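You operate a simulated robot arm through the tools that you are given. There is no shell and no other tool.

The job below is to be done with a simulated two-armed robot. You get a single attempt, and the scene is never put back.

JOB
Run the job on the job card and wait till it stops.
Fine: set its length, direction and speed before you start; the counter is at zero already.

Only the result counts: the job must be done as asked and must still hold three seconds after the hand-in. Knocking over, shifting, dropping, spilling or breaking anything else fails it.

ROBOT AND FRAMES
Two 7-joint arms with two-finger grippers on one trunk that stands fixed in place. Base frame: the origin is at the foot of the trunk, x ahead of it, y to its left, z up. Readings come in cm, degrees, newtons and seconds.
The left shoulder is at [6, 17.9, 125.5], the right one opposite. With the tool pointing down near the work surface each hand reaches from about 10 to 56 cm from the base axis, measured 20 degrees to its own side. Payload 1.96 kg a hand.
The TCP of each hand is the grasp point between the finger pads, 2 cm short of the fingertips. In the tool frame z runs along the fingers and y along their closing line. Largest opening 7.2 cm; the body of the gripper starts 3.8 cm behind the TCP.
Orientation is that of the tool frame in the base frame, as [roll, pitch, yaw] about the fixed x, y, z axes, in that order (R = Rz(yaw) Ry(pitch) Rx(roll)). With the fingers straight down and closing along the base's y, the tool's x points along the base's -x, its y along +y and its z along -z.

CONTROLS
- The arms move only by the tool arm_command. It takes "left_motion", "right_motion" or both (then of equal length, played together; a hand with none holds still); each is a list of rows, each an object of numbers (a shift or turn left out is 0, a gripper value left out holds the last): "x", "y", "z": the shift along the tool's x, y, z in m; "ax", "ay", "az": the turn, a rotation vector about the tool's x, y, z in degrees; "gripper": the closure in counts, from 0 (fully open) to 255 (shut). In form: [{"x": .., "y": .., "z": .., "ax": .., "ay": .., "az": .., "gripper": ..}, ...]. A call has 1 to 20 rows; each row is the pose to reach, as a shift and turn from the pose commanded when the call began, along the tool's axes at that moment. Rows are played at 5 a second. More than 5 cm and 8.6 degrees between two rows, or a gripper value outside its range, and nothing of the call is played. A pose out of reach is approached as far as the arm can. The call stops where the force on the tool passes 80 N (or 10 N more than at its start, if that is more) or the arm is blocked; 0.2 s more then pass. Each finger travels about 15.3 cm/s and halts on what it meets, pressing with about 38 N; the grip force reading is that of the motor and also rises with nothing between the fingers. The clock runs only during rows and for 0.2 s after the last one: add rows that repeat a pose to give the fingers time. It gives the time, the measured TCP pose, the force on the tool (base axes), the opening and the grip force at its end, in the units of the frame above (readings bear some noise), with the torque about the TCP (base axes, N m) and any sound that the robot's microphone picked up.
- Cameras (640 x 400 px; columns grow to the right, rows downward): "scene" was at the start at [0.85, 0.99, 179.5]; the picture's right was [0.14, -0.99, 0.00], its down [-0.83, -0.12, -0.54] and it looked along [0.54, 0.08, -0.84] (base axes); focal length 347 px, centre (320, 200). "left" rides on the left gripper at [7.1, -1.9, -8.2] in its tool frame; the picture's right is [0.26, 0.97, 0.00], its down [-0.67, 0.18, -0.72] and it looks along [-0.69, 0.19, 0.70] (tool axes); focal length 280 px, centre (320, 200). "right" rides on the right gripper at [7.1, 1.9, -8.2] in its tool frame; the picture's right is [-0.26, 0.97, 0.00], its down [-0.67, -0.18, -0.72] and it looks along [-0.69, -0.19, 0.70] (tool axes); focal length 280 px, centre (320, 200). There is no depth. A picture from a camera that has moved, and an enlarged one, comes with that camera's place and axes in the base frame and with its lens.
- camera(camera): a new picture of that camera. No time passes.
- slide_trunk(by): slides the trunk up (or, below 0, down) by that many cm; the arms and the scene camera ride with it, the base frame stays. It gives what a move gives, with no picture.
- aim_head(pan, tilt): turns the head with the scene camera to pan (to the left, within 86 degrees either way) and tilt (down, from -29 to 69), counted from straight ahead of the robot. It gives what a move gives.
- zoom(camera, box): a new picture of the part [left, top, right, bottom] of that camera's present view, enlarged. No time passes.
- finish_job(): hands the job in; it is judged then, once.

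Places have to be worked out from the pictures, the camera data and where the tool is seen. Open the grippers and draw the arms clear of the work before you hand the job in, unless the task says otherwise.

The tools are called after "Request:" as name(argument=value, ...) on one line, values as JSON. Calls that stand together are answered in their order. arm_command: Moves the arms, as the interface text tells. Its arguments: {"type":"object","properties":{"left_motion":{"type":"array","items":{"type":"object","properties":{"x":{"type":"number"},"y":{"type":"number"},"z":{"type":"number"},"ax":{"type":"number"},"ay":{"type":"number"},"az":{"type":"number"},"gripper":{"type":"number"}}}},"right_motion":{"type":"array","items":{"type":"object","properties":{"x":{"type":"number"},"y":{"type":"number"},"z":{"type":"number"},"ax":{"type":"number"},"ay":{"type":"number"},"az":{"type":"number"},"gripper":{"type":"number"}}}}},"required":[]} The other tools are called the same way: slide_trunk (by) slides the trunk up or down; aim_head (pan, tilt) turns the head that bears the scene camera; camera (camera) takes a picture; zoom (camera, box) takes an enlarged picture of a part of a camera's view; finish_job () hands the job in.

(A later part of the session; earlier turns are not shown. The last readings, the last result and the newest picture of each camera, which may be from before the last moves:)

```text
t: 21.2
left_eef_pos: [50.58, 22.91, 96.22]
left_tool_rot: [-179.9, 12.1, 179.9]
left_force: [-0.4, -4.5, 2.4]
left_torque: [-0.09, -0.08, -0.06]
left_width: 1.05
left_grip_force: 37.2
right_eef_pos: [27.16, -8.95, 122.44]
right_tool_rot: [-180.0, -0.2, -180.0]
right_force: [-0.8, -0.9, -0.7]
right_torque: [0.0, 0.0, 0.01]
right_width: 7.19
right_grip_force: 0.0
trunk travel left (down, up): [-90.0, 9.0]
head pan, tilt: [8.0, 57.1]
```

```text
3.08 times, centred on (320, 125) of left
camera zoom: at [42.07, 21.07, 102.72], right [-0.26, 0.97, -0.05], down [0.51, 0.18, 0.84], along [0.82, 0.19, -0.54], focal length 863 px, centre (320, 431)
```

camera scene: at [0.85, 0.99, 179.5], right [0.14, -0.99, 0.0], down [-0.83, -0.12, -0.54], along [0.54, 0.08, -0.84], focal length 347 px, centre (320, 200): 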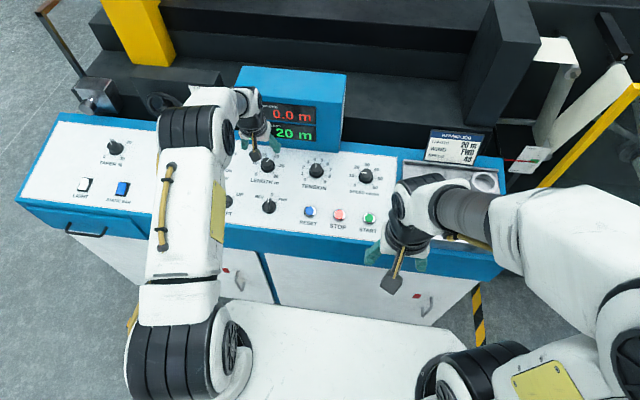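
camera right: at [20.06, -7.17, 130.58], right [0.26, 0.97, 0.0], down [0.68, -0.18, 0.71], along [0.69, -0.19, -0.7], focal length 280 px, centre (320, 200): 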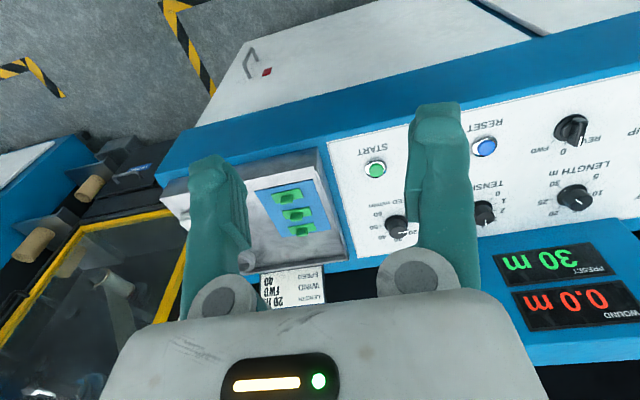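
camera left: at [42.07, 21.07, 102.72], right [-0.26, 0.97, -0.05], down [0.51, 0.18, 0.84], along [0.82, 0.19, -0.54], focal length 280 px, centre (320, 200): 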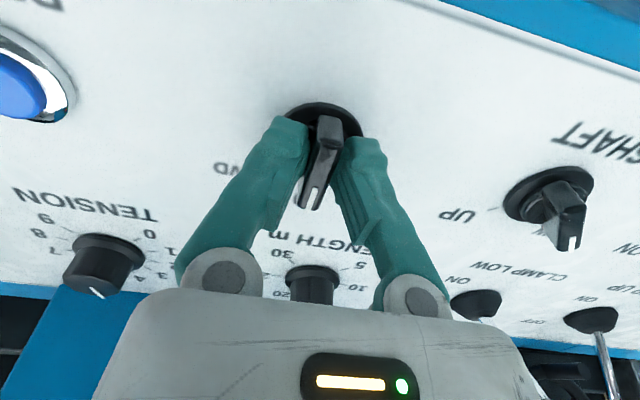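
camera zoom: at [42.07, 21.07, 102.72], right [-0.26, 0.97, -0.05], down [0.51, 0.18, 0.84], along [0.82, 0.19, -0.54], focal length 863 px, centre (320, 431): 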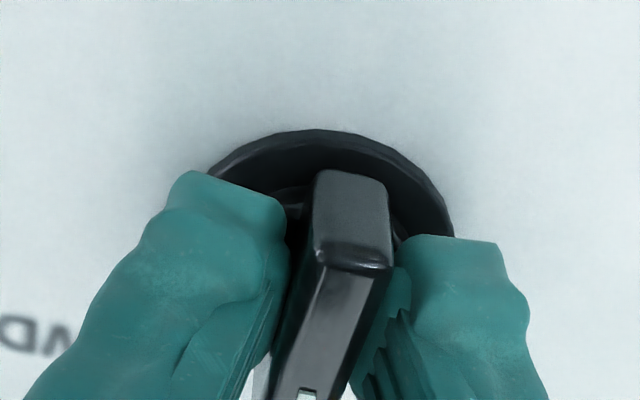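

The bar is gripped at 1.05 cm. I'll turn it 46° clockwise to FWD.

Request:
arm_command(left_motion=[{"az": 6}, {"az": 12}, {"az": 18}, {"az": 24}, {"az": 30}, {"az": 36}, {"az": 42}, {"az": 46}, {"az": 46}])

Request:
camera(camera="left")

Request:
zoom(camera="scene", box=[220, 170, 316, 230])

```text
t: 23.2
left_eef_pos: [50.66, 23.24, 96.3]
left_tool_rot: [171.2, 8.3, 133.3]
left_force: [4.7, 6.3, 11.1]
left_torque: [-0.12, 0.02, 0.35]
left_width: 1.03
left_grip_force: 38.2
right_eef_pos: [27.11, -8.9, 122.46]
right_tool_rot: [-180.0, -0.1, -180.0]
right_force: [-0.1, 0.0, 0.6]
right_torque: [-0.01, 0.0, -0.01]
right_width: 7.22
right_grip_force: 0.1
trunk travel left (down, up): [-90.0, 9.0]
head pan, tilt: [8.0, 57.1]
```

```text
taken
camera left: at [42.9, 26.94, 102.9], right [0.5, 0.86, 0.11], down [0.44, -0.36, 0.82], along [0.75, -0.37, -0.55], focal length 280 px, centre (320, 200)
```

left: 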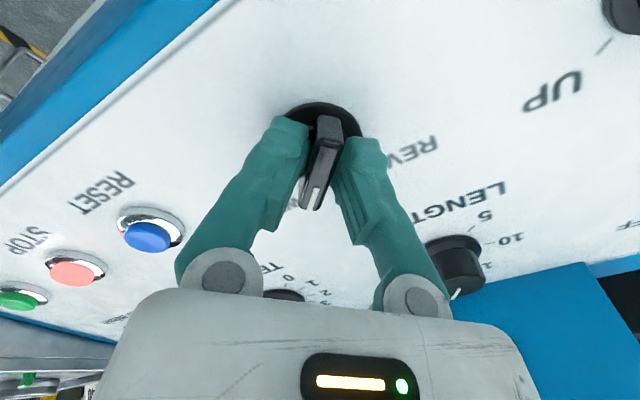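

```text
6.67 times, centred on (268, 200) of scene
camera zoom: at [0.79, 1.09, 179.51], right [0.14, -0.99, 0.0], down [-0.83, -0.12, -0.54], along [0.54, 0.08, -0.84], focal length 2311 px, centre (667, 200)
```

zoom: 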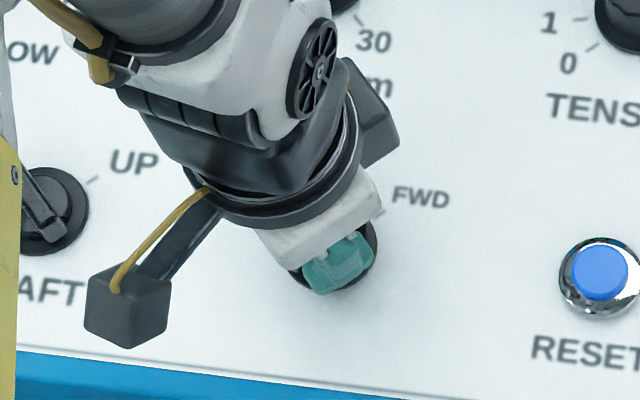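

The bar has followed the turn. I'll open, back off along the axis, unwind and look at the selector.

Request:
arm_command(left_motion=[{"gripper": 0}, {"gripper": 0}, {"gripper": 0}, {"z": -0.02}, {"z": -0.05}, {"z": -0.08}, {"z": -0.11}, {"z": -0.11, "az": -8}, {"z": -0.11, "az": -16}, {"z": -0.11, "az": -24}, {"z": -0.11, "az": -32}, {"z": -0.11, "az": -40}, {"z": -0.11, "az": -46}, {"z": -0.11, "az": -46}])

Request:
camera(camera="left")

Request:
zoom(camera="scene", box=[220, 140, 380, 240])

```text
t: 26.2
left_eef_pos: [48.4, 23.0, 107.0]
left_tool_rot: [180.0, 11.9, -179.9]
left_force: [-0.2, 0.4, -0.1]
left_torque: [-0.01, -0.01, 0.02]
left_width: 7.18
left_grip_force: 0.0
right_eef_pos: [27.13, -8.95, 122.33]
right_tool_rot: [-179.9, -0.2, -179.9]
right_force: [-0.2, -0.3, 0.5]
right_torque: [0.02, 0.0, 0.03]
right_width: 7.21
right_grip_force: 0.0
trunk travel left (down, up): [-90.0, 9.0]
head pan, tilt: [8.0, 57.1]
```

```text
taken
camera left: at [39.83, 21.11, 113.42], right [-0.26, 0.96, -0.05], down [0.51, 0.18, 0.84], along [0.82, 0.19, -0.54], focal length 280 px, centre (320, 200)
```

left: 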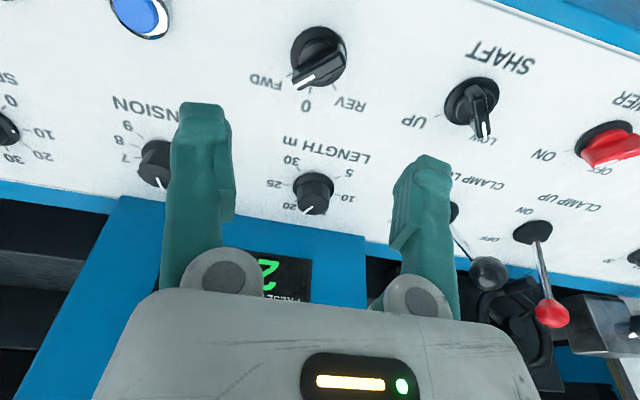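

```text
4.00 times, centred on (300, 190) of scene
camera zoom: at [0.86, 1.0, 179.5], right [0.14, -0.99, 0.0], down [-0.83, -0.12, -0.54], along [0.54, 0.08, -0.84], focal length 1387 px, centre (400, 240)
```

zoom: 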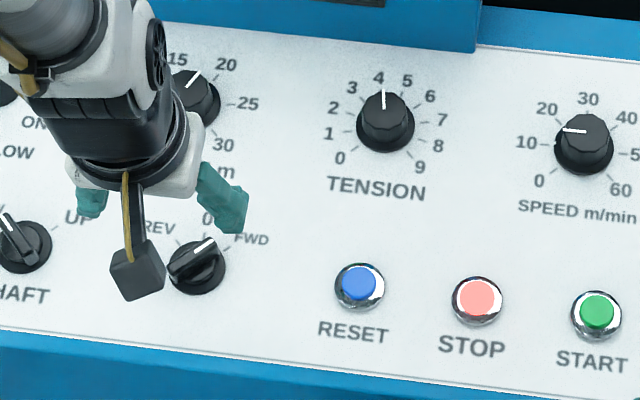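

WIND now points at FWD. I'll withdraw the left hand up and back, and start the right hand forward with a small move to see how it tracks.

Request:
arm_command(left_motion=[{"x": 0.02, "z": -0.04}, {"x": 0.04, "y": 0.01, "z": -0.08}, {"x": 0.06, "y": 0.03, "z": -0.11}, {"x": 0.09, "y": 0.05, "z": -0.14}], right_motion=[{"x": -0.01}, {"x": -0.02}, {"x": -0.03}, {"x": -0.04}])

```text
t: 27.2
left_eef_pos: [36.42, 28.02, 118.51]
left_tool_rot: [-180.0, 12.1, 180.0]
left_force: [-0.6, -0.4, -0.3]
left_torque: [-0.02, -0.02, -0.05]
left_width: 7.22
left_grip_force: 0.1
right_eef_pos: [30.6, -8.97, 122.34]
right_tool_rot: [180.0, 0.2, -180.0]
right_force: [0.0, 0.2, 0.0]
right_torque: [0.01, -0.02, 0.02]
right_width: 7.21
right_grip_force: 0.2
trunk travel left (down, up): [-90.0, 9.0]
head pan, tilt: [8.0, 57.1]
```

The right hand tracks well. I'll take it to a hover over the SPEED knob at about (62.3, -3.9, 108) with the 12° tilt.

Request:
arm_command(right_motion=[{"x": -0.04, "y": 0.01, "ay": -2}, {"x": -0.08, "y": 0.02, "ay": -4}, {"x": -0.12, "y": 0.03, "ay": -6}, {"x": -0.16, "y": 0.04, "ay": -8}, {"x": -0.2, "y": 0.05, "ay": -10}, {"x": -0.24, "y": 0.051, "z": 0.02, "ay": -12}, {"x": -0.28, "y": 0.051, "z": 0.04, "ay": -12}, {"x": -0.3, "y": 0.051, "z": 0.08, "ay": -12}, {"x": -0.313, "y": 0.051, "z": 0.12, "ay": -12}, {"x": -0.313, "y": 0.051, "z": 0.143, "ay": -12}, {"x": -0.313, "y": 0.051, "z": 0.143, "ay": -12}])

Request:
camera(camera="scene")

Request:
camera(camera="right")

```text
t: 29.6
left_eef_pos: [36.57, 28.16, 118.49]
left_tool_rot: [-180.0, 12.0, -180.0]
left_force: [-0.3, -0.5, 0.1]
left_torque: [0.02, 0.01, 0.0]
left_width: 7.21
left_grip_force: 0.0
right_eef_pos: [62.08, -3.74, 108.0]
right_tool_rot: [-180.0, 12.0, -180.0]
right_force: [-0.3, 0.0, 0.0]
right_torque: [0.0, 0.01, -0.02]
right_width: 7.22
right_grip_force: 0.0
trunk travel left (down, up): [-90.0, 9.0]
head pan, tilt: [8.0, 57.1]
```

```text
taken
camera scene: at [0.79, 1.0, 179.5], right [0.14, -0.99, 0.0], down [-0.83, -0.12, -0.54], along [0.54, 0.08, -0.84], focal length 347 px, centre (320, 200)
```

scene: 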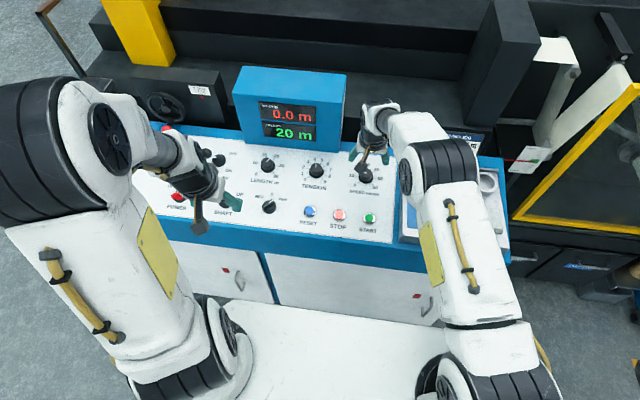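

```text
taken
camera right: at [53.41, -1.74, 114.56], right [0.26, 0.97, 0.05], down [0.51, -0.18, 0.84], along [0.82, -0.19, -0.54], focal length 280 px, centre (320, 200)
```

right: 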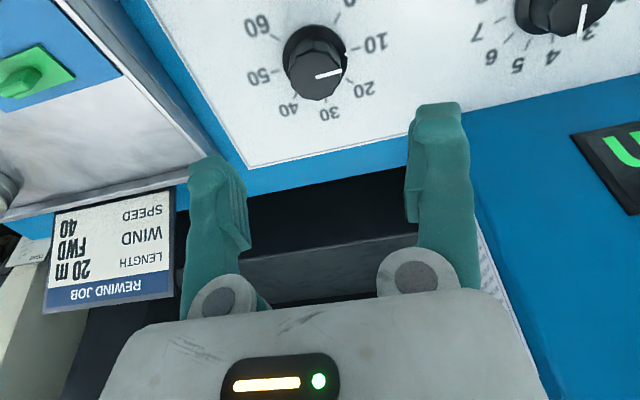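

The SPEED knob lies on the tool axis. I'll pre-turn the wrist −66° and come down 5.5 cm.

Request:
arm_command(right_motion=[{"az": -8}, {"az": -16}, {"az": -24}, {"az": -32}, {"az": -40}, {"az": -48}, {"az": -56}, {"az": -64}, {"az": -68}, {"z": 0.02, "az": -68}, {"z": 0.04, "az": -68}, {"z": 0.055, "az": -68}, {"z": 0.055, "az": -68}])

Request:
camera(camera="right")

Request:
zoom(camera="right", box=[240, 40, 400, 160])

Request:
zoom(camera="scene", box=[310, 120, 420, 190])

```text
t: 32.4
left_eef_pos: [36.51, 28.1, 118.54]
left_tool_rot: [-180.0, 12.0, -179.9]
left_force: [0.4, 0.4, -0.4]
left_torque: [-0.02, -0.03, -0.03]
left_width: 7.2
left_grip_force: 0.1
right_eef_pos: [63.19, -3.74, 102.46]
right_tool_rot: [-168.9, 4.4, -111.5]
right_force: [0.6, -1.0, -0.5]
right_torque: [-0.01, 0.01, 0.02]
right_width: 7.2
right_grip_force: 0.1
trunk travel left (down, up): [-90.0, 9.0]
head pan, tilt: [8.0, 57.1]
```

```text
taken
camera right: at [57.18, -9.52, 109.6], right [-0.78, 0.6, -0.17], down [0.26, 0.56, 0.79], along [0.57, 0.57, -0.59], focal length 280 px, centre (320, 200)
```

right: 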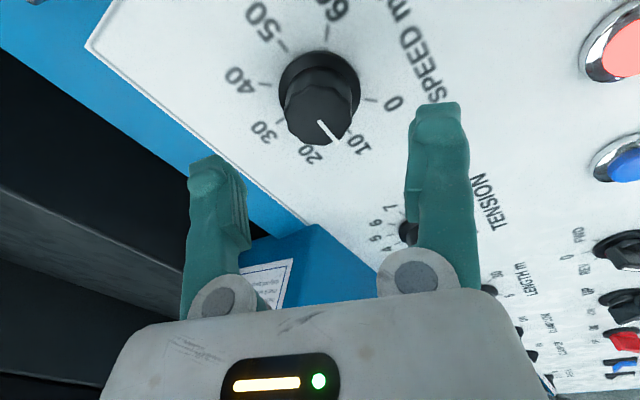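

```text
3.33 times, centred on (320, 100) of right
camera zoom: at [57.18, -9.52, 109.6], right [-0.78, 0.6, -0.17], down [0.26, 0.56, 0.79], along [0.57, 0.57, -0.59], focal length 935 px, centre (320, 533)
```

zoom: 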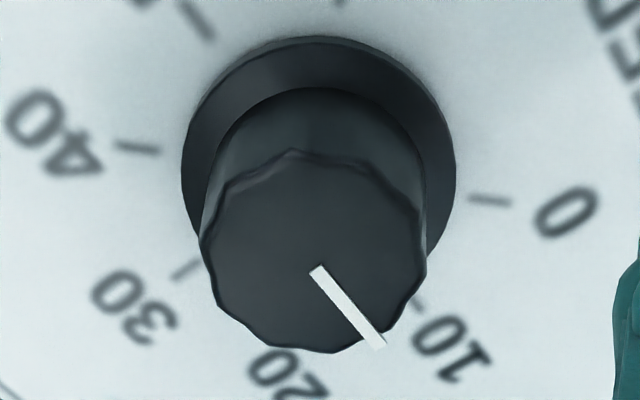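

```text
5.71 times, centred on (365, 155) of scene
camera zoom: at [0.84, 1.0, 179.5], right [0.14, -0.99, 0.0], down [-0.83, -0.12, -0.54], along [0.54, 0.08, -0.84], focal length 1981 px, centre (63, 457)
```

zoom: 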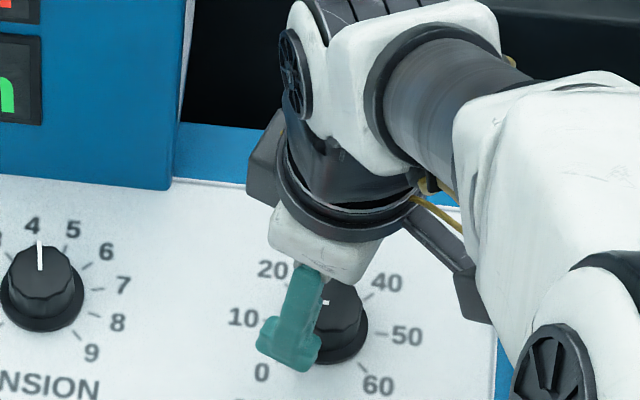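

Well centred, with the cap top 5 cm ahead. I'll descend 4.6 cm and close on it.

Request:
arm_command(right_motion=[{"z": 0.015}, {"z": 0.03}, {"z": 0.04}, {"z": 0.046}, {"z": 0.046}, {"z": 0.046, "gripper": 100}, {"z": 0.046, "gripper": 160}, {"z": 0.046, "gripper": 255}, {"z": 0.046, "gripper": 255}, {"z": 0.046, "gripper": 255}])

Request:
camera(camera="right")

Request:
zoom(camera="scene", box=[310, 120, 420, 190])

```text
t: 34.6
left_eef_pos: [36.93, 27.93, 118.55]
left_tool_rot: [179.9, 11.9, 180.0]
left_force: [-0.4, 0.6, -0.7]
left_torque: [0.0, 0.01, 0.02]
left_width: 7.21
left_grip_force: 0.2
right_eef_pos: [64.02, -3.98, 98.3]
right_tool_rot: [-168.6, 4.6, -111.6]
right_force: [21.0, -10.7, 15.8]
right_torque: [-0.39, -0.25, -0.04]
right_width: 3.4
right_grip_force: 40.0
right hand out of reach, approached as far as the arm can: row 3, 4, 5, 6, 7, 8, 9, 10
trunk travel left (down, up): [-90.0, 9.0]
head pan, tilt: [8.0, 57.1]
```

```text
taken
camera right: at [57.89, -9.77, 105.37], right [-0.78, 0.61, -0.17], down [0.26, 0.56, 0.79], along [0.57, 0.57, -0.59], focal length 280 px, centre (320, 200)
```

right: 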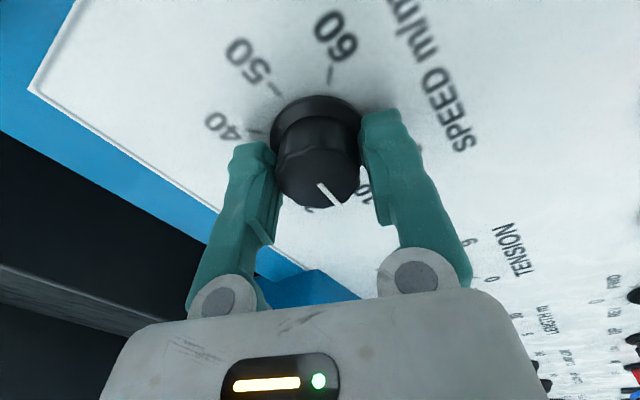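

```text
5.71 times, centred on (365, 155) of scene
camera zoom: at [1.12, 0.76, 179.52], right [0.14, -0.99, 0.0], down [-0.83, -0.12, -0.54], along [0.54, 0.08, -0.84], focal length 1981 px, centre (63, 457)
```

zoom: 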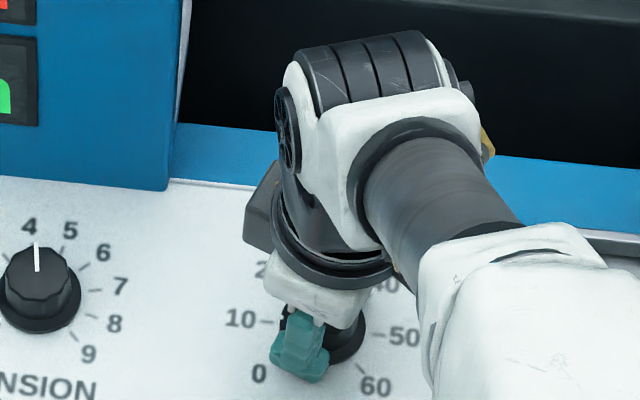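

It grips at 3.4 cm, though the arm is near its reach limit at this wrist angle. I'll turn clockwise 45° first and check the pointer and forces.

Request:
arm_command(right_motion=[{"az": 5}, {"az": 10}, {"az": 15}, {"az": 20}, {"az": 25}, {"az": 30}, {"az": 35}, {"az": 40}, {"az": 45}, {"az": 45}])

Request:
camera(camera="right")

Request:
zoom(camera="scene", box=[310, 120, 420, 190])

```text
t: 36.8
left_eef_pos: [36.84, 27.68, 118.56]
left_tool_rot: [179.8, 12.0, 180.0]
left_force: [-0.7, 0.3, 0.2]
left_torque: [-0.02, 0.03, 0.03]
left_width: 7.2
left_grip_force: 0.0
right_eef_pos: [63.8, -4.12, 98.3]
right_tool_rot: [-175.4, 11.1, -156.7]
right_force: [21.8, -22.2, 19.0]
right_torque: [-0.49, -0.09, -0.13]
right_width: 3.27
right_grip_force: 40.0
trunk travel left (down, up): [-90.0, 9.0]
head pan, tilt: [8.0, 57.1]
```

```text
taken
camera right: at [54.95, -5.04, 104.75], right [-0.13, 0.99, -0.03], down [0.53, 0.09, 0.84], along [0.84, 0.1, -0.54], focal length 280 px, centre (320, 200)
```

right: 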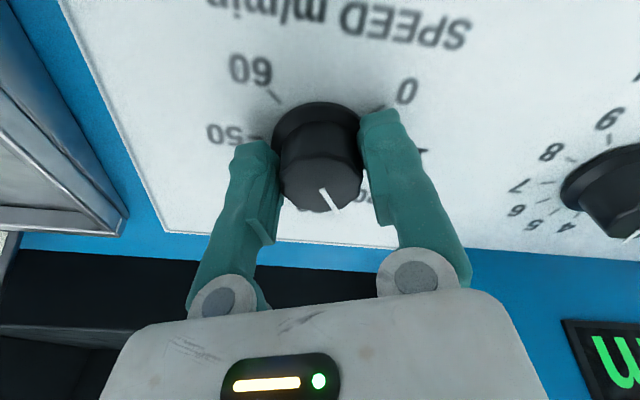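

```text
5.71 times, centred on (365, 155) of scene
camera zoom: at [1.07, 0.47, 179.51], right [0.14, -0.99, 0.0], down [-0.83, -0.11, -0.54], along [0.54, 0.08, -0.84], focal length 1981 px, centre (63, 457)
```

zoom: 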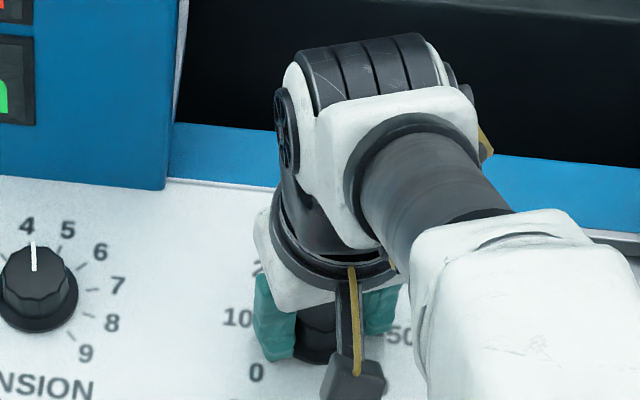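

The knob follows, but side force has built up to about 36 N, so the commanded pose is slightly off. I'll open to relieve it and see where the hand settles.

Request:
arm_command(right_motion=[{"gripper": 0}, {"gripper": 0}, {"gripper": 0}, {"gripper": 0}])

Request:
camera(camera="right")

Request:
zoom(camera="right", box=[200, 60, 440, 230])

```text
t: 37.8
left_eef_pos: [36.6, 28.15, 118.64]
left_tool_rot: [179.9, 12.0, -180.0]
left_force: [-0.3, 0.4, -0.8]
left_torque: [0.0, -0.02, 0.04]
left_width: 7.19
left_grip_force: 0.1
right_eef_pos: [63.54, -3.61, 98.26]
right_tool_rot: [-175.3, 11.0, -156.4]
right_force: [-0.5, 0.8, 0.1]
right_torque: [-0.03, 0.04, 0.03]
right_width: 7.19
right_grip_force: 0.2
trunk travel left (down, up): [-90.0, 9.0]
head pan, tilt: [8.0, 57.1]
```

```text
taken
camera right: at [54.79, -4.67, 104.79], right [-0.13, 0.99, -0.03], down [0.53, 0.1, 0.84], along [0.84, 0.1, -0.54], focal length 280 px, centre (320, 200)
```

right: 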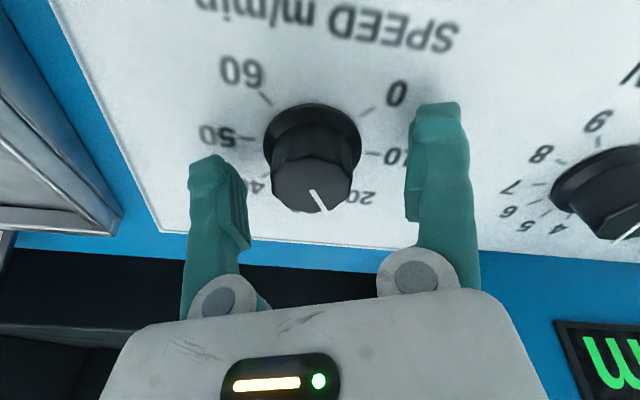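

```text
2.35 times, centred on (320, 145) of right
camera zoom: at [54.79, -4.67, 104.79], right [-0.13, 0.99, -0.03], down [0.53, 0.1, 0.84], along [0.84, 0.1, -0.54], focal length 660 px, centre (320, 329)
```

zoom: 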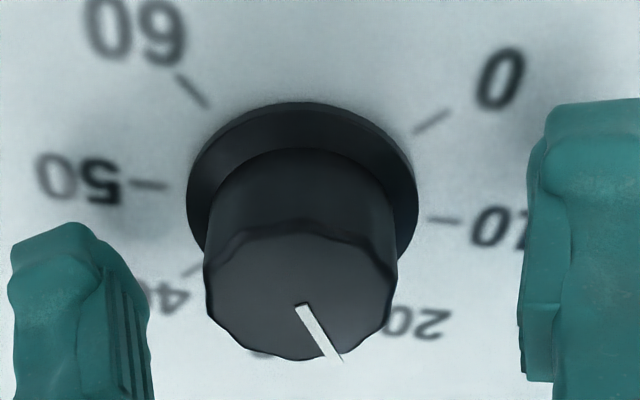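

The hand now sits 0.46 cm short in x and 0.4 cm off in y of the knob axis, which the two grips place at (64.0, -4.0). I'll shift onto it, with the pointer now at about 20.

Request:
arm_command(right_motion=[{"x": -0.0012, "y": -0.0028}, {"x": -0.0025, "y": -0.0056}, {"x": -0.0025, "y": -0.0056}, {"x": -0.0025, "y": -0.0056}])

Request:
zoom(camera="right", box=[200, 60, 440, 230])

```text
t: 38.8
left_eef_pos: [36.51, 27.97, 118.46]
left_tool_rot: [-180.0, 12.0, -180.0]
left_force: [-0.8, 0.2, 0.8]
left_torque: [0.02, -0.03, 0.02]
left_width: 7.2
left_grip_force: 0.0
right_eef_pos: [63.85, -4.09, 98.46]
right_tool_rot: [-175.2, 11.0, -156.4]
right_force: [0.8, -0.5, 0.3]
right_torque: [0.02, -0.02, 0.02]
right_width: 7.19
right_grip_force: 0.1
trunk travel left (down, up): [-90.0, 9.0]
head pan, tilt: [8.0, 57.1]
```

```text
2.35 times, centred on (320, 145) of right
camera zoom: at [55.01, -5.11, 104.96], right [-0.13, 0.99, -0.03], down [0.53, 0.1, 0.84], along [0.84, 0.1, -0.54], focal length 660 px, centre (320, 329)
```

zoom: 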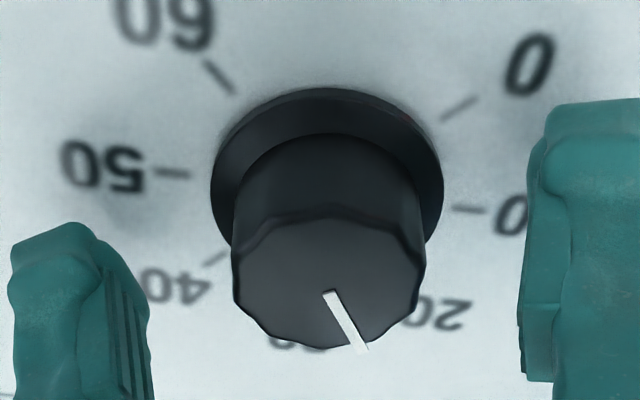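

Centred and unforced now. I'll grip again and turn another 45°.

Request:
arm_command(right_motion=[{"gripper": 100}, {"gripper": 160}, {"gripper": 255}, {"gripper": 255}, {"gripper": 255}, {"az": 5}, {"az": 10}, {"az": 15}, {"az": 20}, {"az": 25}, {"az": 30}, {"az": 35}, {"az": 40}, {"az": 45}, {"az": 45}])

Request:
zoom(camera="right", box=[200, 60, 440, 230])

Request:
zoom(camera="scene", box=[310, 120, 420, 190])

```text
t: 42.0
left_eef_pos: [36.46, 28.39, 118.34]
left_tool_rot: [-179.9, 12.0, -179.9]
left_force: [1.1, 0.5, -0.8]
left_torque: [0.0, 0.01, -0.02]
left_width: 7.18
left_grip_force: 0.1
right_eef_pos: [63.53, -3.84, 98.05]
right_tool_rot: [175.7, 10.6, 157.5]
right_force: [-13.0, 14.4, -15.1]
right_torque: [0.38, 0.06, 0.11]
right_width: 3.26
right_grip_force: 39.8
right hand out of reach, approached as far as the arm can: row 8, 12, 13
trunk travel left (down, up): [-90.0, 9.0]
head pan, tilt: [8.0, 57.1]
```

```text
2.35 times, centred on (320, 145) of right
camera zoom: at [56.17, 0.67, 104.96], right [0.59, 0.8, 0.12], down [0.4, -0.42, 0.81], along [0.7, -0.43, -0.57], focal length 660 px, centre (320, 329)
```

zoom: 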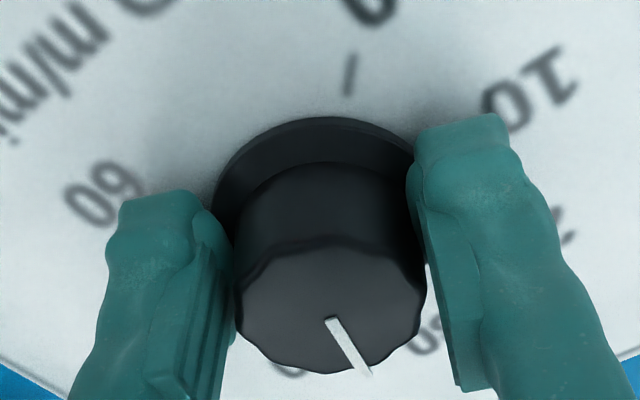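

```text
5.71 times, centred on (365, 155) of scene
camera zoom: at [0.79, 1.41, 179.45], right [0.14, -0.99, 0.0], down [-0.83, -0.12, -0.54], along [0.54, 0.07, -0.84], focal length 1981 px, centre (63, 457)
```

zoom: 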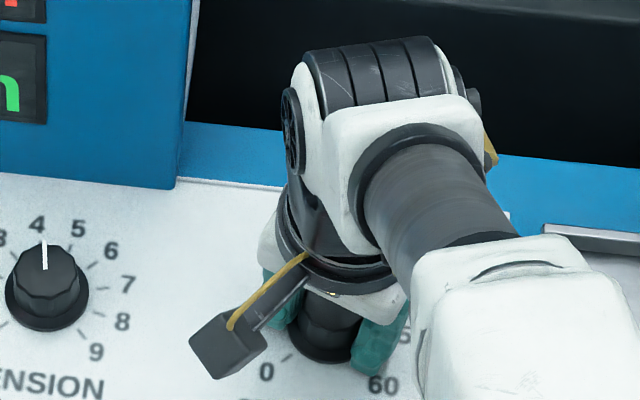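

The pointer has moved to about 30. I'll open, rotate the open fingers back 45° around the knob, and check the centring.

Request:
arm_command(right_motion=[{"gripper": 0}, {"gripper": 0}, {"gripper": 0}, {"z": -0.01}, {"z": -0.01, "az": -8}, {"z": -0.01, "az": -16}, {"z": -0.01, "az": -24}, {"z": -0.01, "az": -32}, {"z": -0.01, "az": -40}, {"z": -0.01, "az": -45}, {"z": -0.01, "az": -45}])

Request:
zoom(camera="right", box=[200, 60, 440, 230])

```text
t: 44.4
left_eef_pos: [36.68, 28.12, 118.47]
left_tool_rot: [-180.0, 11.9, -179.9]
left_force: [-0.3, -0.7, -0.8]
left_torque: [-0.05, -0.02, -0.02]
left_width: 7.22
left_grip_force: 0.0
right_eef_pos: [63.87, -4.14, 99.39]
right_tool_rot: [-175.2, 11.1, -156.5]
right_force: [-1.3, 0.0, -0.7]
right_torque: [-0.01, 0.0, 0.01]
right_width: 7.19
right_grip_force: 0.1
trunk travel left (down, up): [-90.0, 9.0]
head pan, tilt: [8.0, 57.1]
```

```text
2.35 times, centred on (320, 145) of right
camera zoom: at [55.07, -5.14, 105.88], right [-0.13, 0.99, -0.03], down [0.53, 0.1, 0.84], along [0.84, 0.1, -0.54], focal length 660 px, centre (320, 329)
```

zoom: 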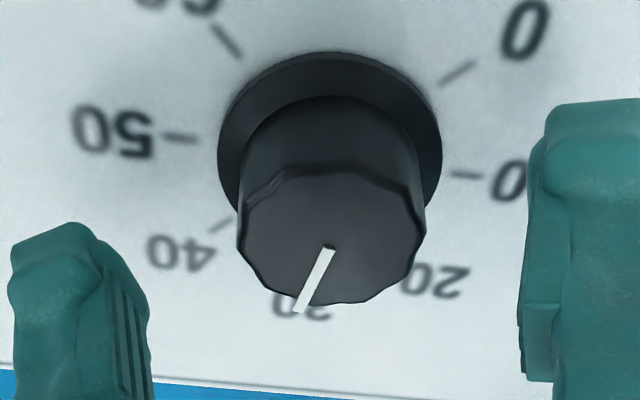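

The pointer looks slightly past 30. I'll zoom in to measure its angle before the last turn.

Request:
zoom(camera="right", box=[270, 75, 390, 185])

Request:
zoom(camera="scene", box=[330, 140, 410, 190])

```text
3.64 times, centred on (330, 130) of right
camera zoom: at [55.07, -5.14, 105.88], right [-0.13, 0.99, -0.03], down [0.53, 0.1, 0.84], along [0.84, 0.1, -0.54], focal length 1020 px, centre (284, 454)
```

zoom: 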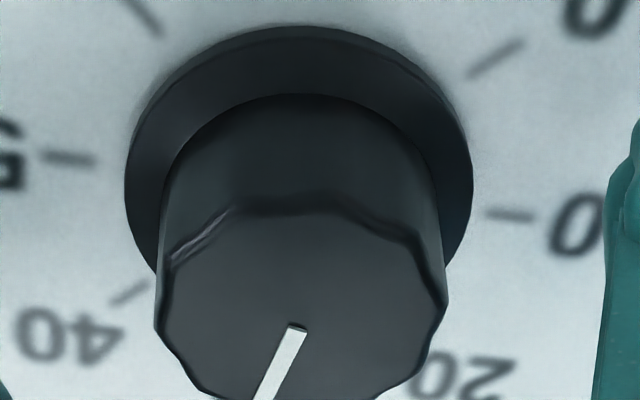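

```text
8.00 times, centred on (370, 165) of scene
camera zoom: at [0.86, 1.0, 179.5], right [0.14, -0.99, 0.0], down [-0.83, -0.12, -0.54], along [0.54, 0.08, -0.84], focal length 2773 px, centre (-80, 480)
```

zoom: 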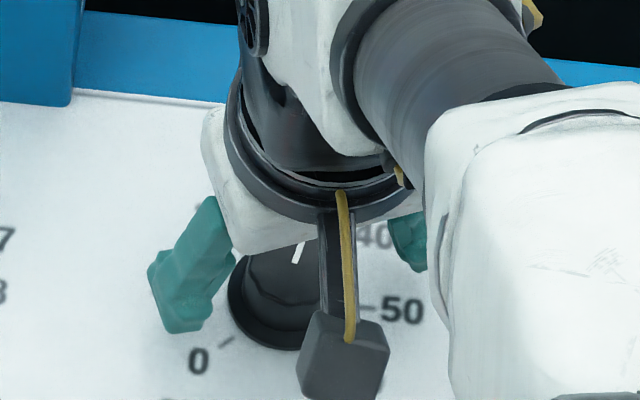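

The pointer reads about +10° from 30, so some 35° remains to 40. I'll descend, grip, turn 35° and release.

Request:
arm_command(right_motion=[{"z": 0.006}, {"z": 0.01}, {"z": 0.01, "gripper": 100}, {"z": 0.01, "gripper": 160}, {"z": 0.01, "gripper": 255}, {"z": 0.01, "gripper": 255}, {"z": 0.01, "gripper": 255}, {"z": 0.01, "az": 6}, {"z": 0.01, "az": 12}, {"z": 0.01, "az": 18}, {"z": 0.01, "az": 24}, {"z": 0.01, "az": 30}, {"z": 0.01, "az": 35}, {"z": 0.01, "az": 35}])

Request:
zoom(camera="right", box=[200, 60, 440, 230])

Request:
arm_command(right_motion=[{"gripper": 0}, {"gripper": 0}, {"gripper": 0}, {"z": -0.02}, {"z": -0.05}, {"z": -0.08}, {"z": -0.08}])

Request:
zoom(camera="right", box=[200, 0, 440, 150])

Request:
zoom(camera="scene", box=[330, 140, 410, 190])

```text
t: 47.4
left_eef_pos: [36.66, 28.43, 118.44]
left_tool_rot: [-179.8, 11.9, 180.0]
left_force: [-0.7, 0.4, 0.1]
left_torque: [0.04, -0.03, 0.03]
left_width: 7.22
left_grip_force: 0.0
right_eef_pos: [63.92, -4.04, 98.53]
right_tool_rot: [177.6, 11.7, 167.6]
right_force: [-9.0, 17.4, -13.1]
right_torque: [0.43, -0.1, 0.09]
right_width: 3.3
right_grip_force: 40.1
right hand out of reach, approached as far as the arm can: row 8, 12
trunk travel left (down, up): [-90.0, 9.0]
head pan, tilt: [8.0, 57.1]
```

```text
2.35 times, centred on (320, 145) of right
camera zoom: at [55.79, -0.58, 105.11], right [0.45, 0.89, 0.09], down [0.46, -0.32, 0.83], along [0.77, -0.33, -0.55], focal length 660 px, centre (320, 329)
```

zoom: 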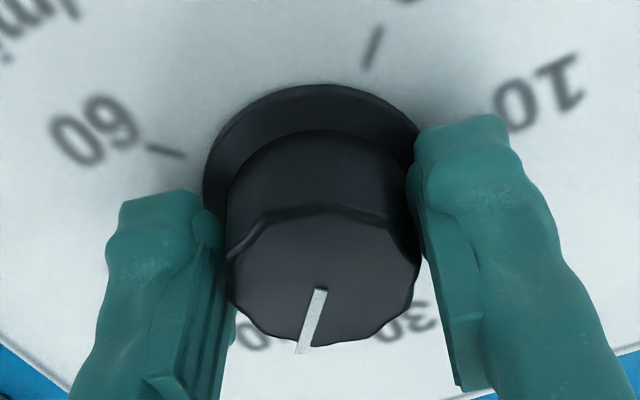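

```text
t: 49.0
left_eef_pos: [36.67, 28.1, 118.53]
left_tool_rot: [-180.0, 11.9, 179.9]
left_force: [-0.6, -0.5, 0.0]
left_torque: [-0.01, -0.03, -0.01]
left_width: 7.19
left_grip_force: 0.0
right_eef_pos: [62.33, -4.29, 106.25]
right_tool_rot: [177.5, 11.7, 167.7]
right_force: [-0.3, -0.2, 0.9]
right_torque: [0.0, 0.01, 0.04]
right_width: 7.2
right_grip_force: 0.1
trunk travel left (down, up): [-90.0, 9.0]
head pan, tilt: [8.0, 57.1]
```

```text
2.67 times, centred on (320, 75) of right
camera zoom: at [54.17, -0.94, 112.91], right [0.45, 0.89, 0.09], down [0.46, -0.32, 0.83], along [0.77, -0.33, -0.55], focal length 748 px, centre (320, 533)
```

zoom: 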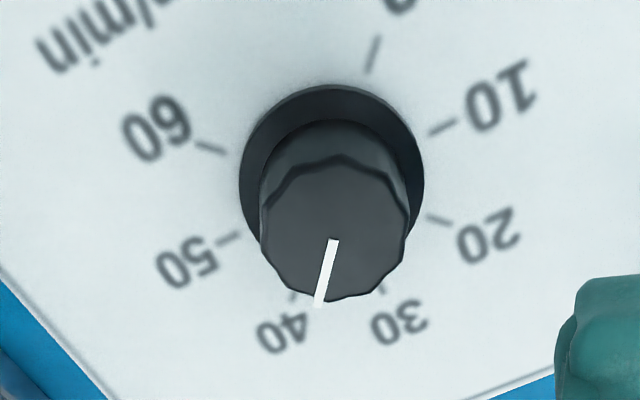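

```text
8.00 times, centred on (370, 165) of scene
camera zoom: at [0.92, 1.0, 179.5], right [0.14, -0.99, 0.0], down [-0.83, -0.12, -0.54], along [0.54, 0.08, -0.84], focal length 2773 px, centre (-80, 480)
```

zoom: 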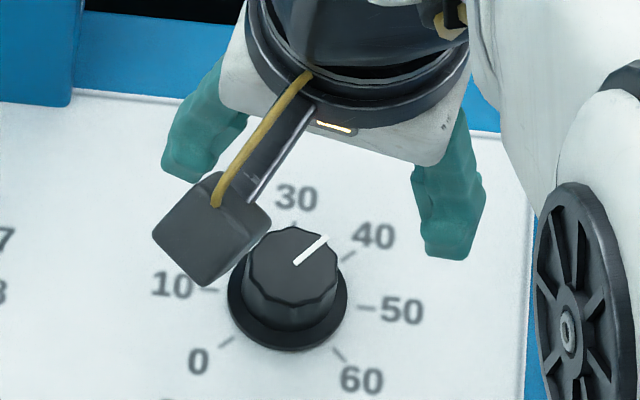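

Both views put the pointer about 5° short of the 40 tick (about 39). I'll regrip and nudge it 6° more.

Request:
arm_command(right_motion=[{"y": 0.002, "z": 0.03}, {"y": 0.002, "z": 0.06}, {"y": 0.002, "z": 0.075}, {"y": 0.002, "z": 0.08}, {"y": 0.002, "z": 0.08, "gripper": 100}, {"y": 0.002, "z": 0.08, "gripper": 160}, {"y": 0.002, "z": 0.08, "gripper": 255}, {"y": 0.002, "z": 0.08, "gripper": 255}, {"y": 0.002, "z": 0.08, "gripper": 255}, {"y": 0.002, "z": 0.08, "az": 2}, {"y": 0.002, "z": 0.08, "az": 4}, {"y": 0.002, "z": 0.08, "az": 6}, {"y": 0.002, "z": 0.08, "az": 6}])

Request:
arm_command(right_motion=[{"gripper": 0}, {"gripper": 0}, {"gripper": 0}, {"z": -0.02}, {"z": -0.05}, {"z": -0.08}, {"z": -0.08}])

Request:
zoom(camera="right", box=[200, 0, 440, 150])

Request:
zoom(camera="scene", box=[330, 140, 410, 190])

```text
t: 51.8
left_eef_pos: [36.54, 28.01, 118.42]
left_tool_rot: [-179.9, 12.0, 179.9]
left_force: [-0.3, -0.3, -0.2]
left_torque: [0.02, 0.01, 0.03]
left_width: 7.21
left_grip_force: 0.1
right_eef_pos: [63.91, -4.0, 98.36]
right_tool_rot: [176.3, 11.4, 161.7]
right_force: [-9.0, 7.1, -15.5]
right_torque: [-0.1, -0.04, -0.04]
right_width: 3.29
right_grip_force: 40.3
right hand out of reach, approached as far as the arm can: row 4, 5, 6, 7, 8, 9, 10, 11, 12
trunk travel left (down, up): [-90.0, 9.0]
head pan, tilt: [8.0, 57.1]
```

```text
t: 53.4
left_eef_pos: [36.62, 28.13, 118.39]
left_tool_rot: [-179.9, 12.1, 179.9]
left_force: [-0.4, 0.8, 0.1]
left_torque: [0.02, 0.02, 0.01]
left_width: 7.21
left_grip_force: 0.0
right_eef_pos: [62.45, -4.03, 106.3]
right_tool_rot: [176.1, 11.4, 161.7]
right_force: [1.3, 0.4, -0.5]
right_torque: [-0.01, -0.03, -0.01]
right_width: 7.2
right_grip_force: 0.1
right hand out of reach, approached as far as the arm can: row 4
trunk travel left (down, up): [-90.0, 9.0]
head pan, tilt: [8.0, 57.1]
```

```text
2.67 times, centred on (320, 75) of right
camera zoom: at [54.69, 0.11, 113.0], right [0.54, 0.84, 0.11], down [0.42, -0.38, 0.82], along [0.73, -0.39, -0.56], focal length 748 px, centre (320, 533)
```

zoom: 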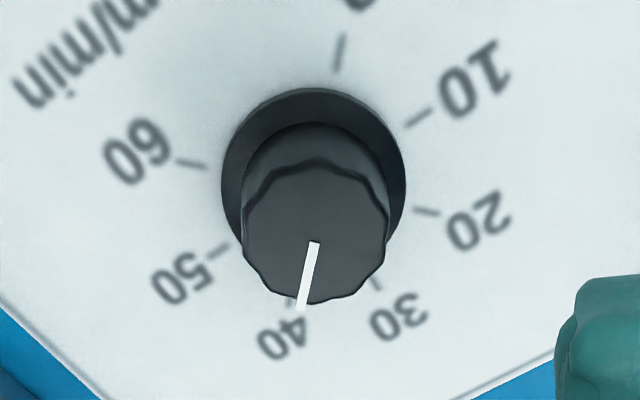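

```text
8.00 times, centred on (370, 165) of scene
camera zoom: at [0.94, 0.95, 179.5], right [0.14, -0.99, 0.0], down [-0.83, -0.12, -0.54], along [0.54, 0.08, -0.84], focal length 2773 px, centre (-80, 480)
```

zoom: 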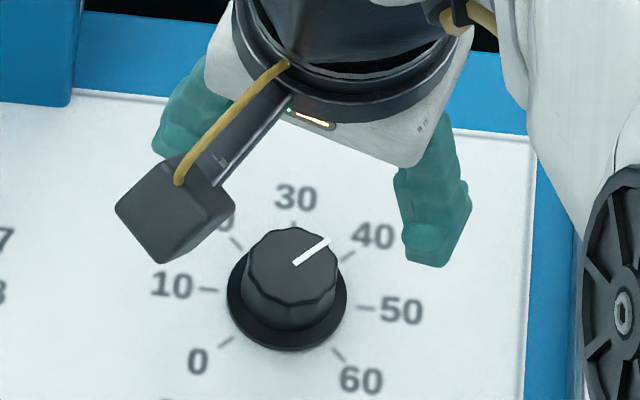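

The SPEED pointer now lines up with 40 in both views. Next I'll close the right fingers and bring them to a hover over START, near (51, -5.9, 95).

Request:
arm_command(right_motion=[{"z": -0.03, "az": -6, "gripper": 255}, {"x": 0.03, "y": -0.015, "z": -0.036, "az": -12, "gripper": 255}, {"x": 0.06, "y": -0.03, "z": -0.036, "az": -18, "gripper": 255}, {"x": 0.09, "y": -0.045, "z": -0.036, "az": -18, "gripper": 255}, {"x": 0.1226, "y": -0.0595, "z": -0.036, "az": -18, "gripper": 255}, {"x": 0.1226, "y": -0.0595, "z": -0.036, "az": -18, "gripper": 255}])

Request:
camera(camera="right")

Request:
zoom(camera="scene", box=[230, 130, 410, 240])

Request:
zoom(camera="scene", box=[330, 150, 400, 195])

```text
t: 54.8
left_eef_pos: [36.74, 28.15, 118.49]
left_tool_rot: [-179.9, 12.0, -179.9]
left_force: [0.1, -0.4, 0.4]
left_torque: [-0.01, 0.01, -0.01]
left_width: 7.19
left_grip_force: 0.1
right_eef_pos: [48.62, -5.92, 107.09]
right_tool_rot: [180.0, 12.0, 180.0]
right_force: [-0.7, -0.8, -0.2]
right_torque: [-0.01, 0.02, -0.02]
right_width: 0.0
right_grip_force: 29.6
trunk travel left (down, up): [-90.0, 9.0]
head pan, tilt: [8.0, 57.1]
```

```text
taken
camera right: at [39.97, -4.0, 113.59], right [0.26, 0.97, 0.05], down [0.51, -0.18, 0.84], along [0.82, -0.19, -0.54], focal length 280 px, centre (320, 200)
```

right: 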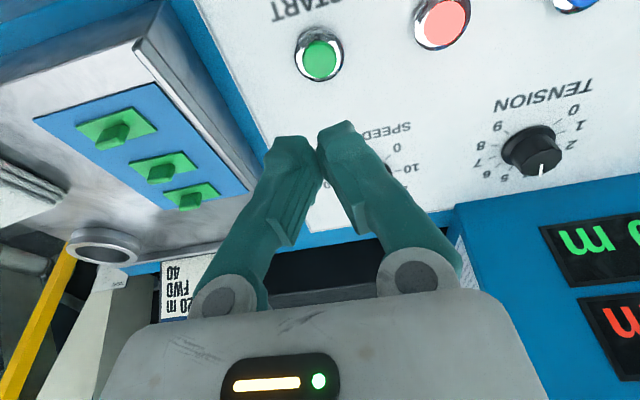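

```text
3.56 times, centred on (320, 185) of scene
camera zoom: at [0.93, 0.99, 179.5], right [0.14, -0.99, 0.0], down [-0.83, -0.12, -0.54], along [0.54, 0.08, -0.84], focal length 1233 px, centre (320, 253)
```

zoom: 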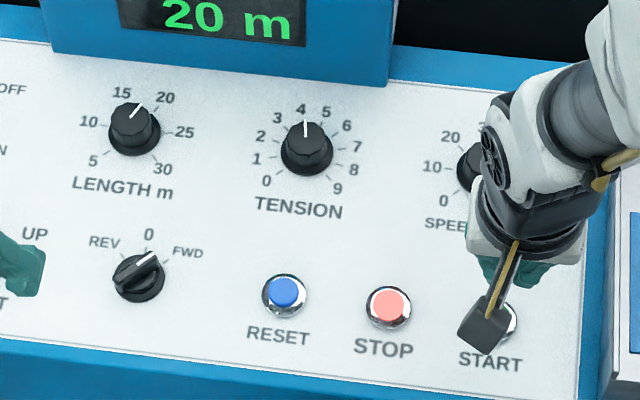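

```text
8.89 times, centred on (365, 172) of scene
camera zoom: at [0.93, 0.99, 179.5], right [0.14, -0.99, 0.0], down [-0.83, -0.12, -0.54], along [0.54, 0.08, -0.84], focal length 3082 px, centre (-80, 444)
```

zoom: 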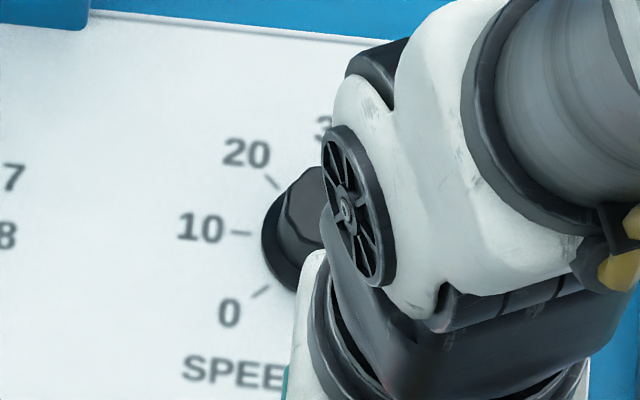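

START is straight along the tool axis, roughly 12.5–13 cm ahead of the TCP. I'll descend 9 cm, then look before pressing.

Request:
arm_command(right_motion=[{"z": 0.03}, {"z": 0.06}, {"z": 0.08}, {"z": 0.09}, {"z": 0.09}])

Request:
camera(camera="right")

Request:
zoom(camera="scene", box=[320, 170, 430, 240])

```text
t: 56.0
left_eef_pos: [36.61, 28.11, 118.48]
left_tool_rot: [180.0, 12.0, -180.0]
left_force: [-0.3, -0.3, -0.1]
left_torque: [0.0, -0.02, -0.02]
left_width: 7.22
left_grip_force: 0.1
right_eef_pos: [50.43, -5.89, 98.1]
right_tool_rot: [-180.0, 12.1, 180.0]
right_force: [-0.6, 0.6, 0.2]
right_torque: [0.01, 0.0, -0.04]
right_width: 0.05
right_grip_force: 29.8
trunk travel left (down, up): [-90.0, 9.0]
head pan, tilt: [8.0, 57.1]
```

```text
taken
camera right: at [41.77, -4.04, 104.65], right [0.26, 0.97, 0.05], down [0.51, -0.18, 0.84], along [0.82, -0.19, -0.54], focal length 280 px, centre (320, 200)
```

right: 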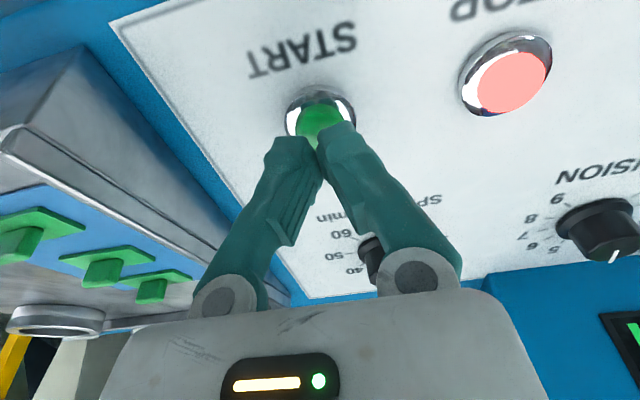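

```text
5.71 times, centred on (375, 205) of scene
camera zoom: at [0.86, 0.99, 179.5], right [0.14, -0.99, 0.0], down [-0.83, -0.12, -0.54], along [0.54, 0.08, -0.84], focal length 1981 px, centre (6, 171)
```

zoom: 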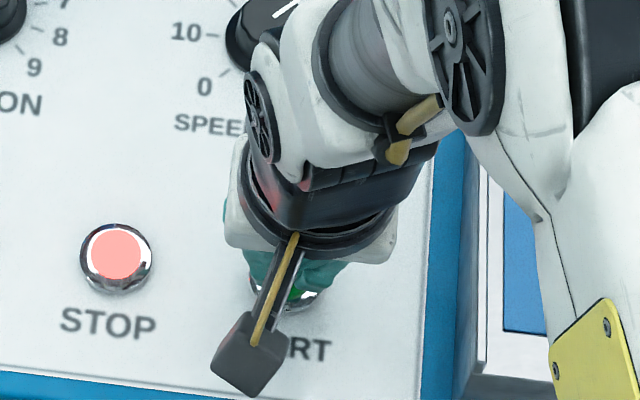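

The fingertips are aligned about 2 cm above the button. I'll go on down in small steps and watch the force.

Request:
arm_command(right_motion=[{"z": 0.006}, {"z": 0.011}, {"z": 0.015}, {"z": 0.018}])

Request:
camera(camera="right")

```text
t: 57.0
left_eef_pos: [36.58, 28.04, 118.49]
left_tool_rot: [-179.9, 12.0, -180.0]
left_force: [0.5, 0.1, 0.6]
left_torque: [0.02, 0.0, 0.0]
left_width: 7.19
left_grip_force: 0.1
right_eef_pos: [50.69, -5.73, 96.37]
right_tool_rot: [179.9, 12.0, -179.9]
right_force: [0.2, -0.4, -0.7]
right_torque: [-0.01, 0.0, 0.0]
right_width: 0.01
right_grip_force: 29.1
trunk travel left (down, up): [-90.0, 9.0]
head pan, tilt: [8.0, 57.1]
```

```text
taken
camera right: at [42.13, -3.83, 102.94], right [0.26, 0.97, 0.05], down [0.51, -0.18, 0.84], along [0.82, -0.19, -0.54], focal length 280 px, centre (320, 200)
```

right: 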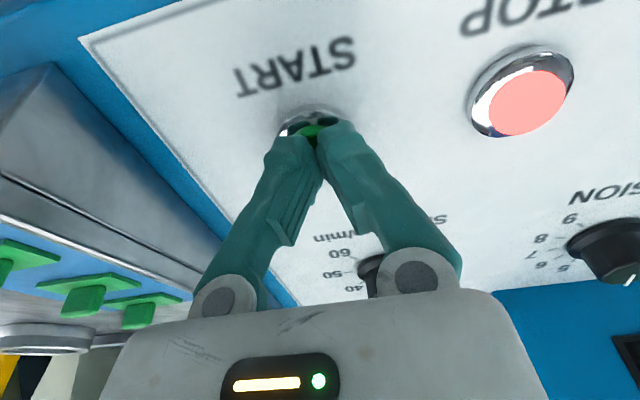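

Almost touching, and the force is still zero. I'll press on in 1–2 mm steps and then back off.

Request:
arm_command(right_motion=[{"z": 0.002}, {"z": 0.004}, {"z": 0.006}, {"z": 0.006}])

Request:
camera(camera="scene")

```text
t: 58.0
left_eef_pos: [36.57, 28.08, 118.54]
left_tool_rot: [-180.0, 12.1, 180.0]
left_force: [0.1, -0.4, 0.0]
left_torque: [-0.01, 0.01, -0.05]
left_width: 7.21
left_grip_force: 0.0
right_eef_pos: [50.91, -5.73, 95.75]
right_tool_rot: [180.0, 12.1, 179.9]
right_force: [0.4, -0.9, 7.7]
right_torque: [0.02, 0.05, -0.03]
right_width: 0.61
right_grip_force: 30.1
trunk travel left (down, up): [-90.0, 9.0]
head pan, tilt: [8.0, 57.1]
heard: click
```

```text
taken
camera scene: at [0.73, 1.0, 179.51], right [0.14, -0.99, 0.0], down [-0.83, -0.12, -0.54], along [0.54, 0.08, -0.84], focal length 347 px, centre (320, 200)
```

scene: 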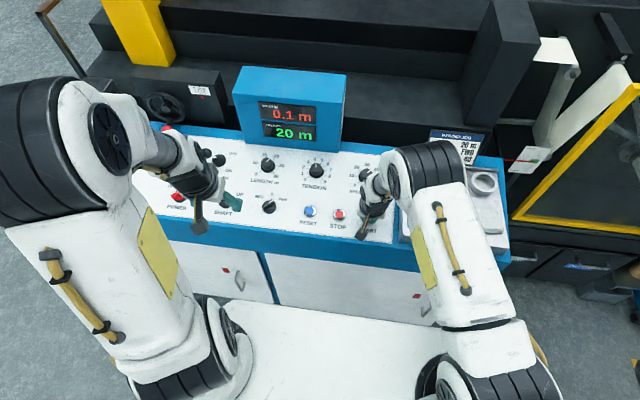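

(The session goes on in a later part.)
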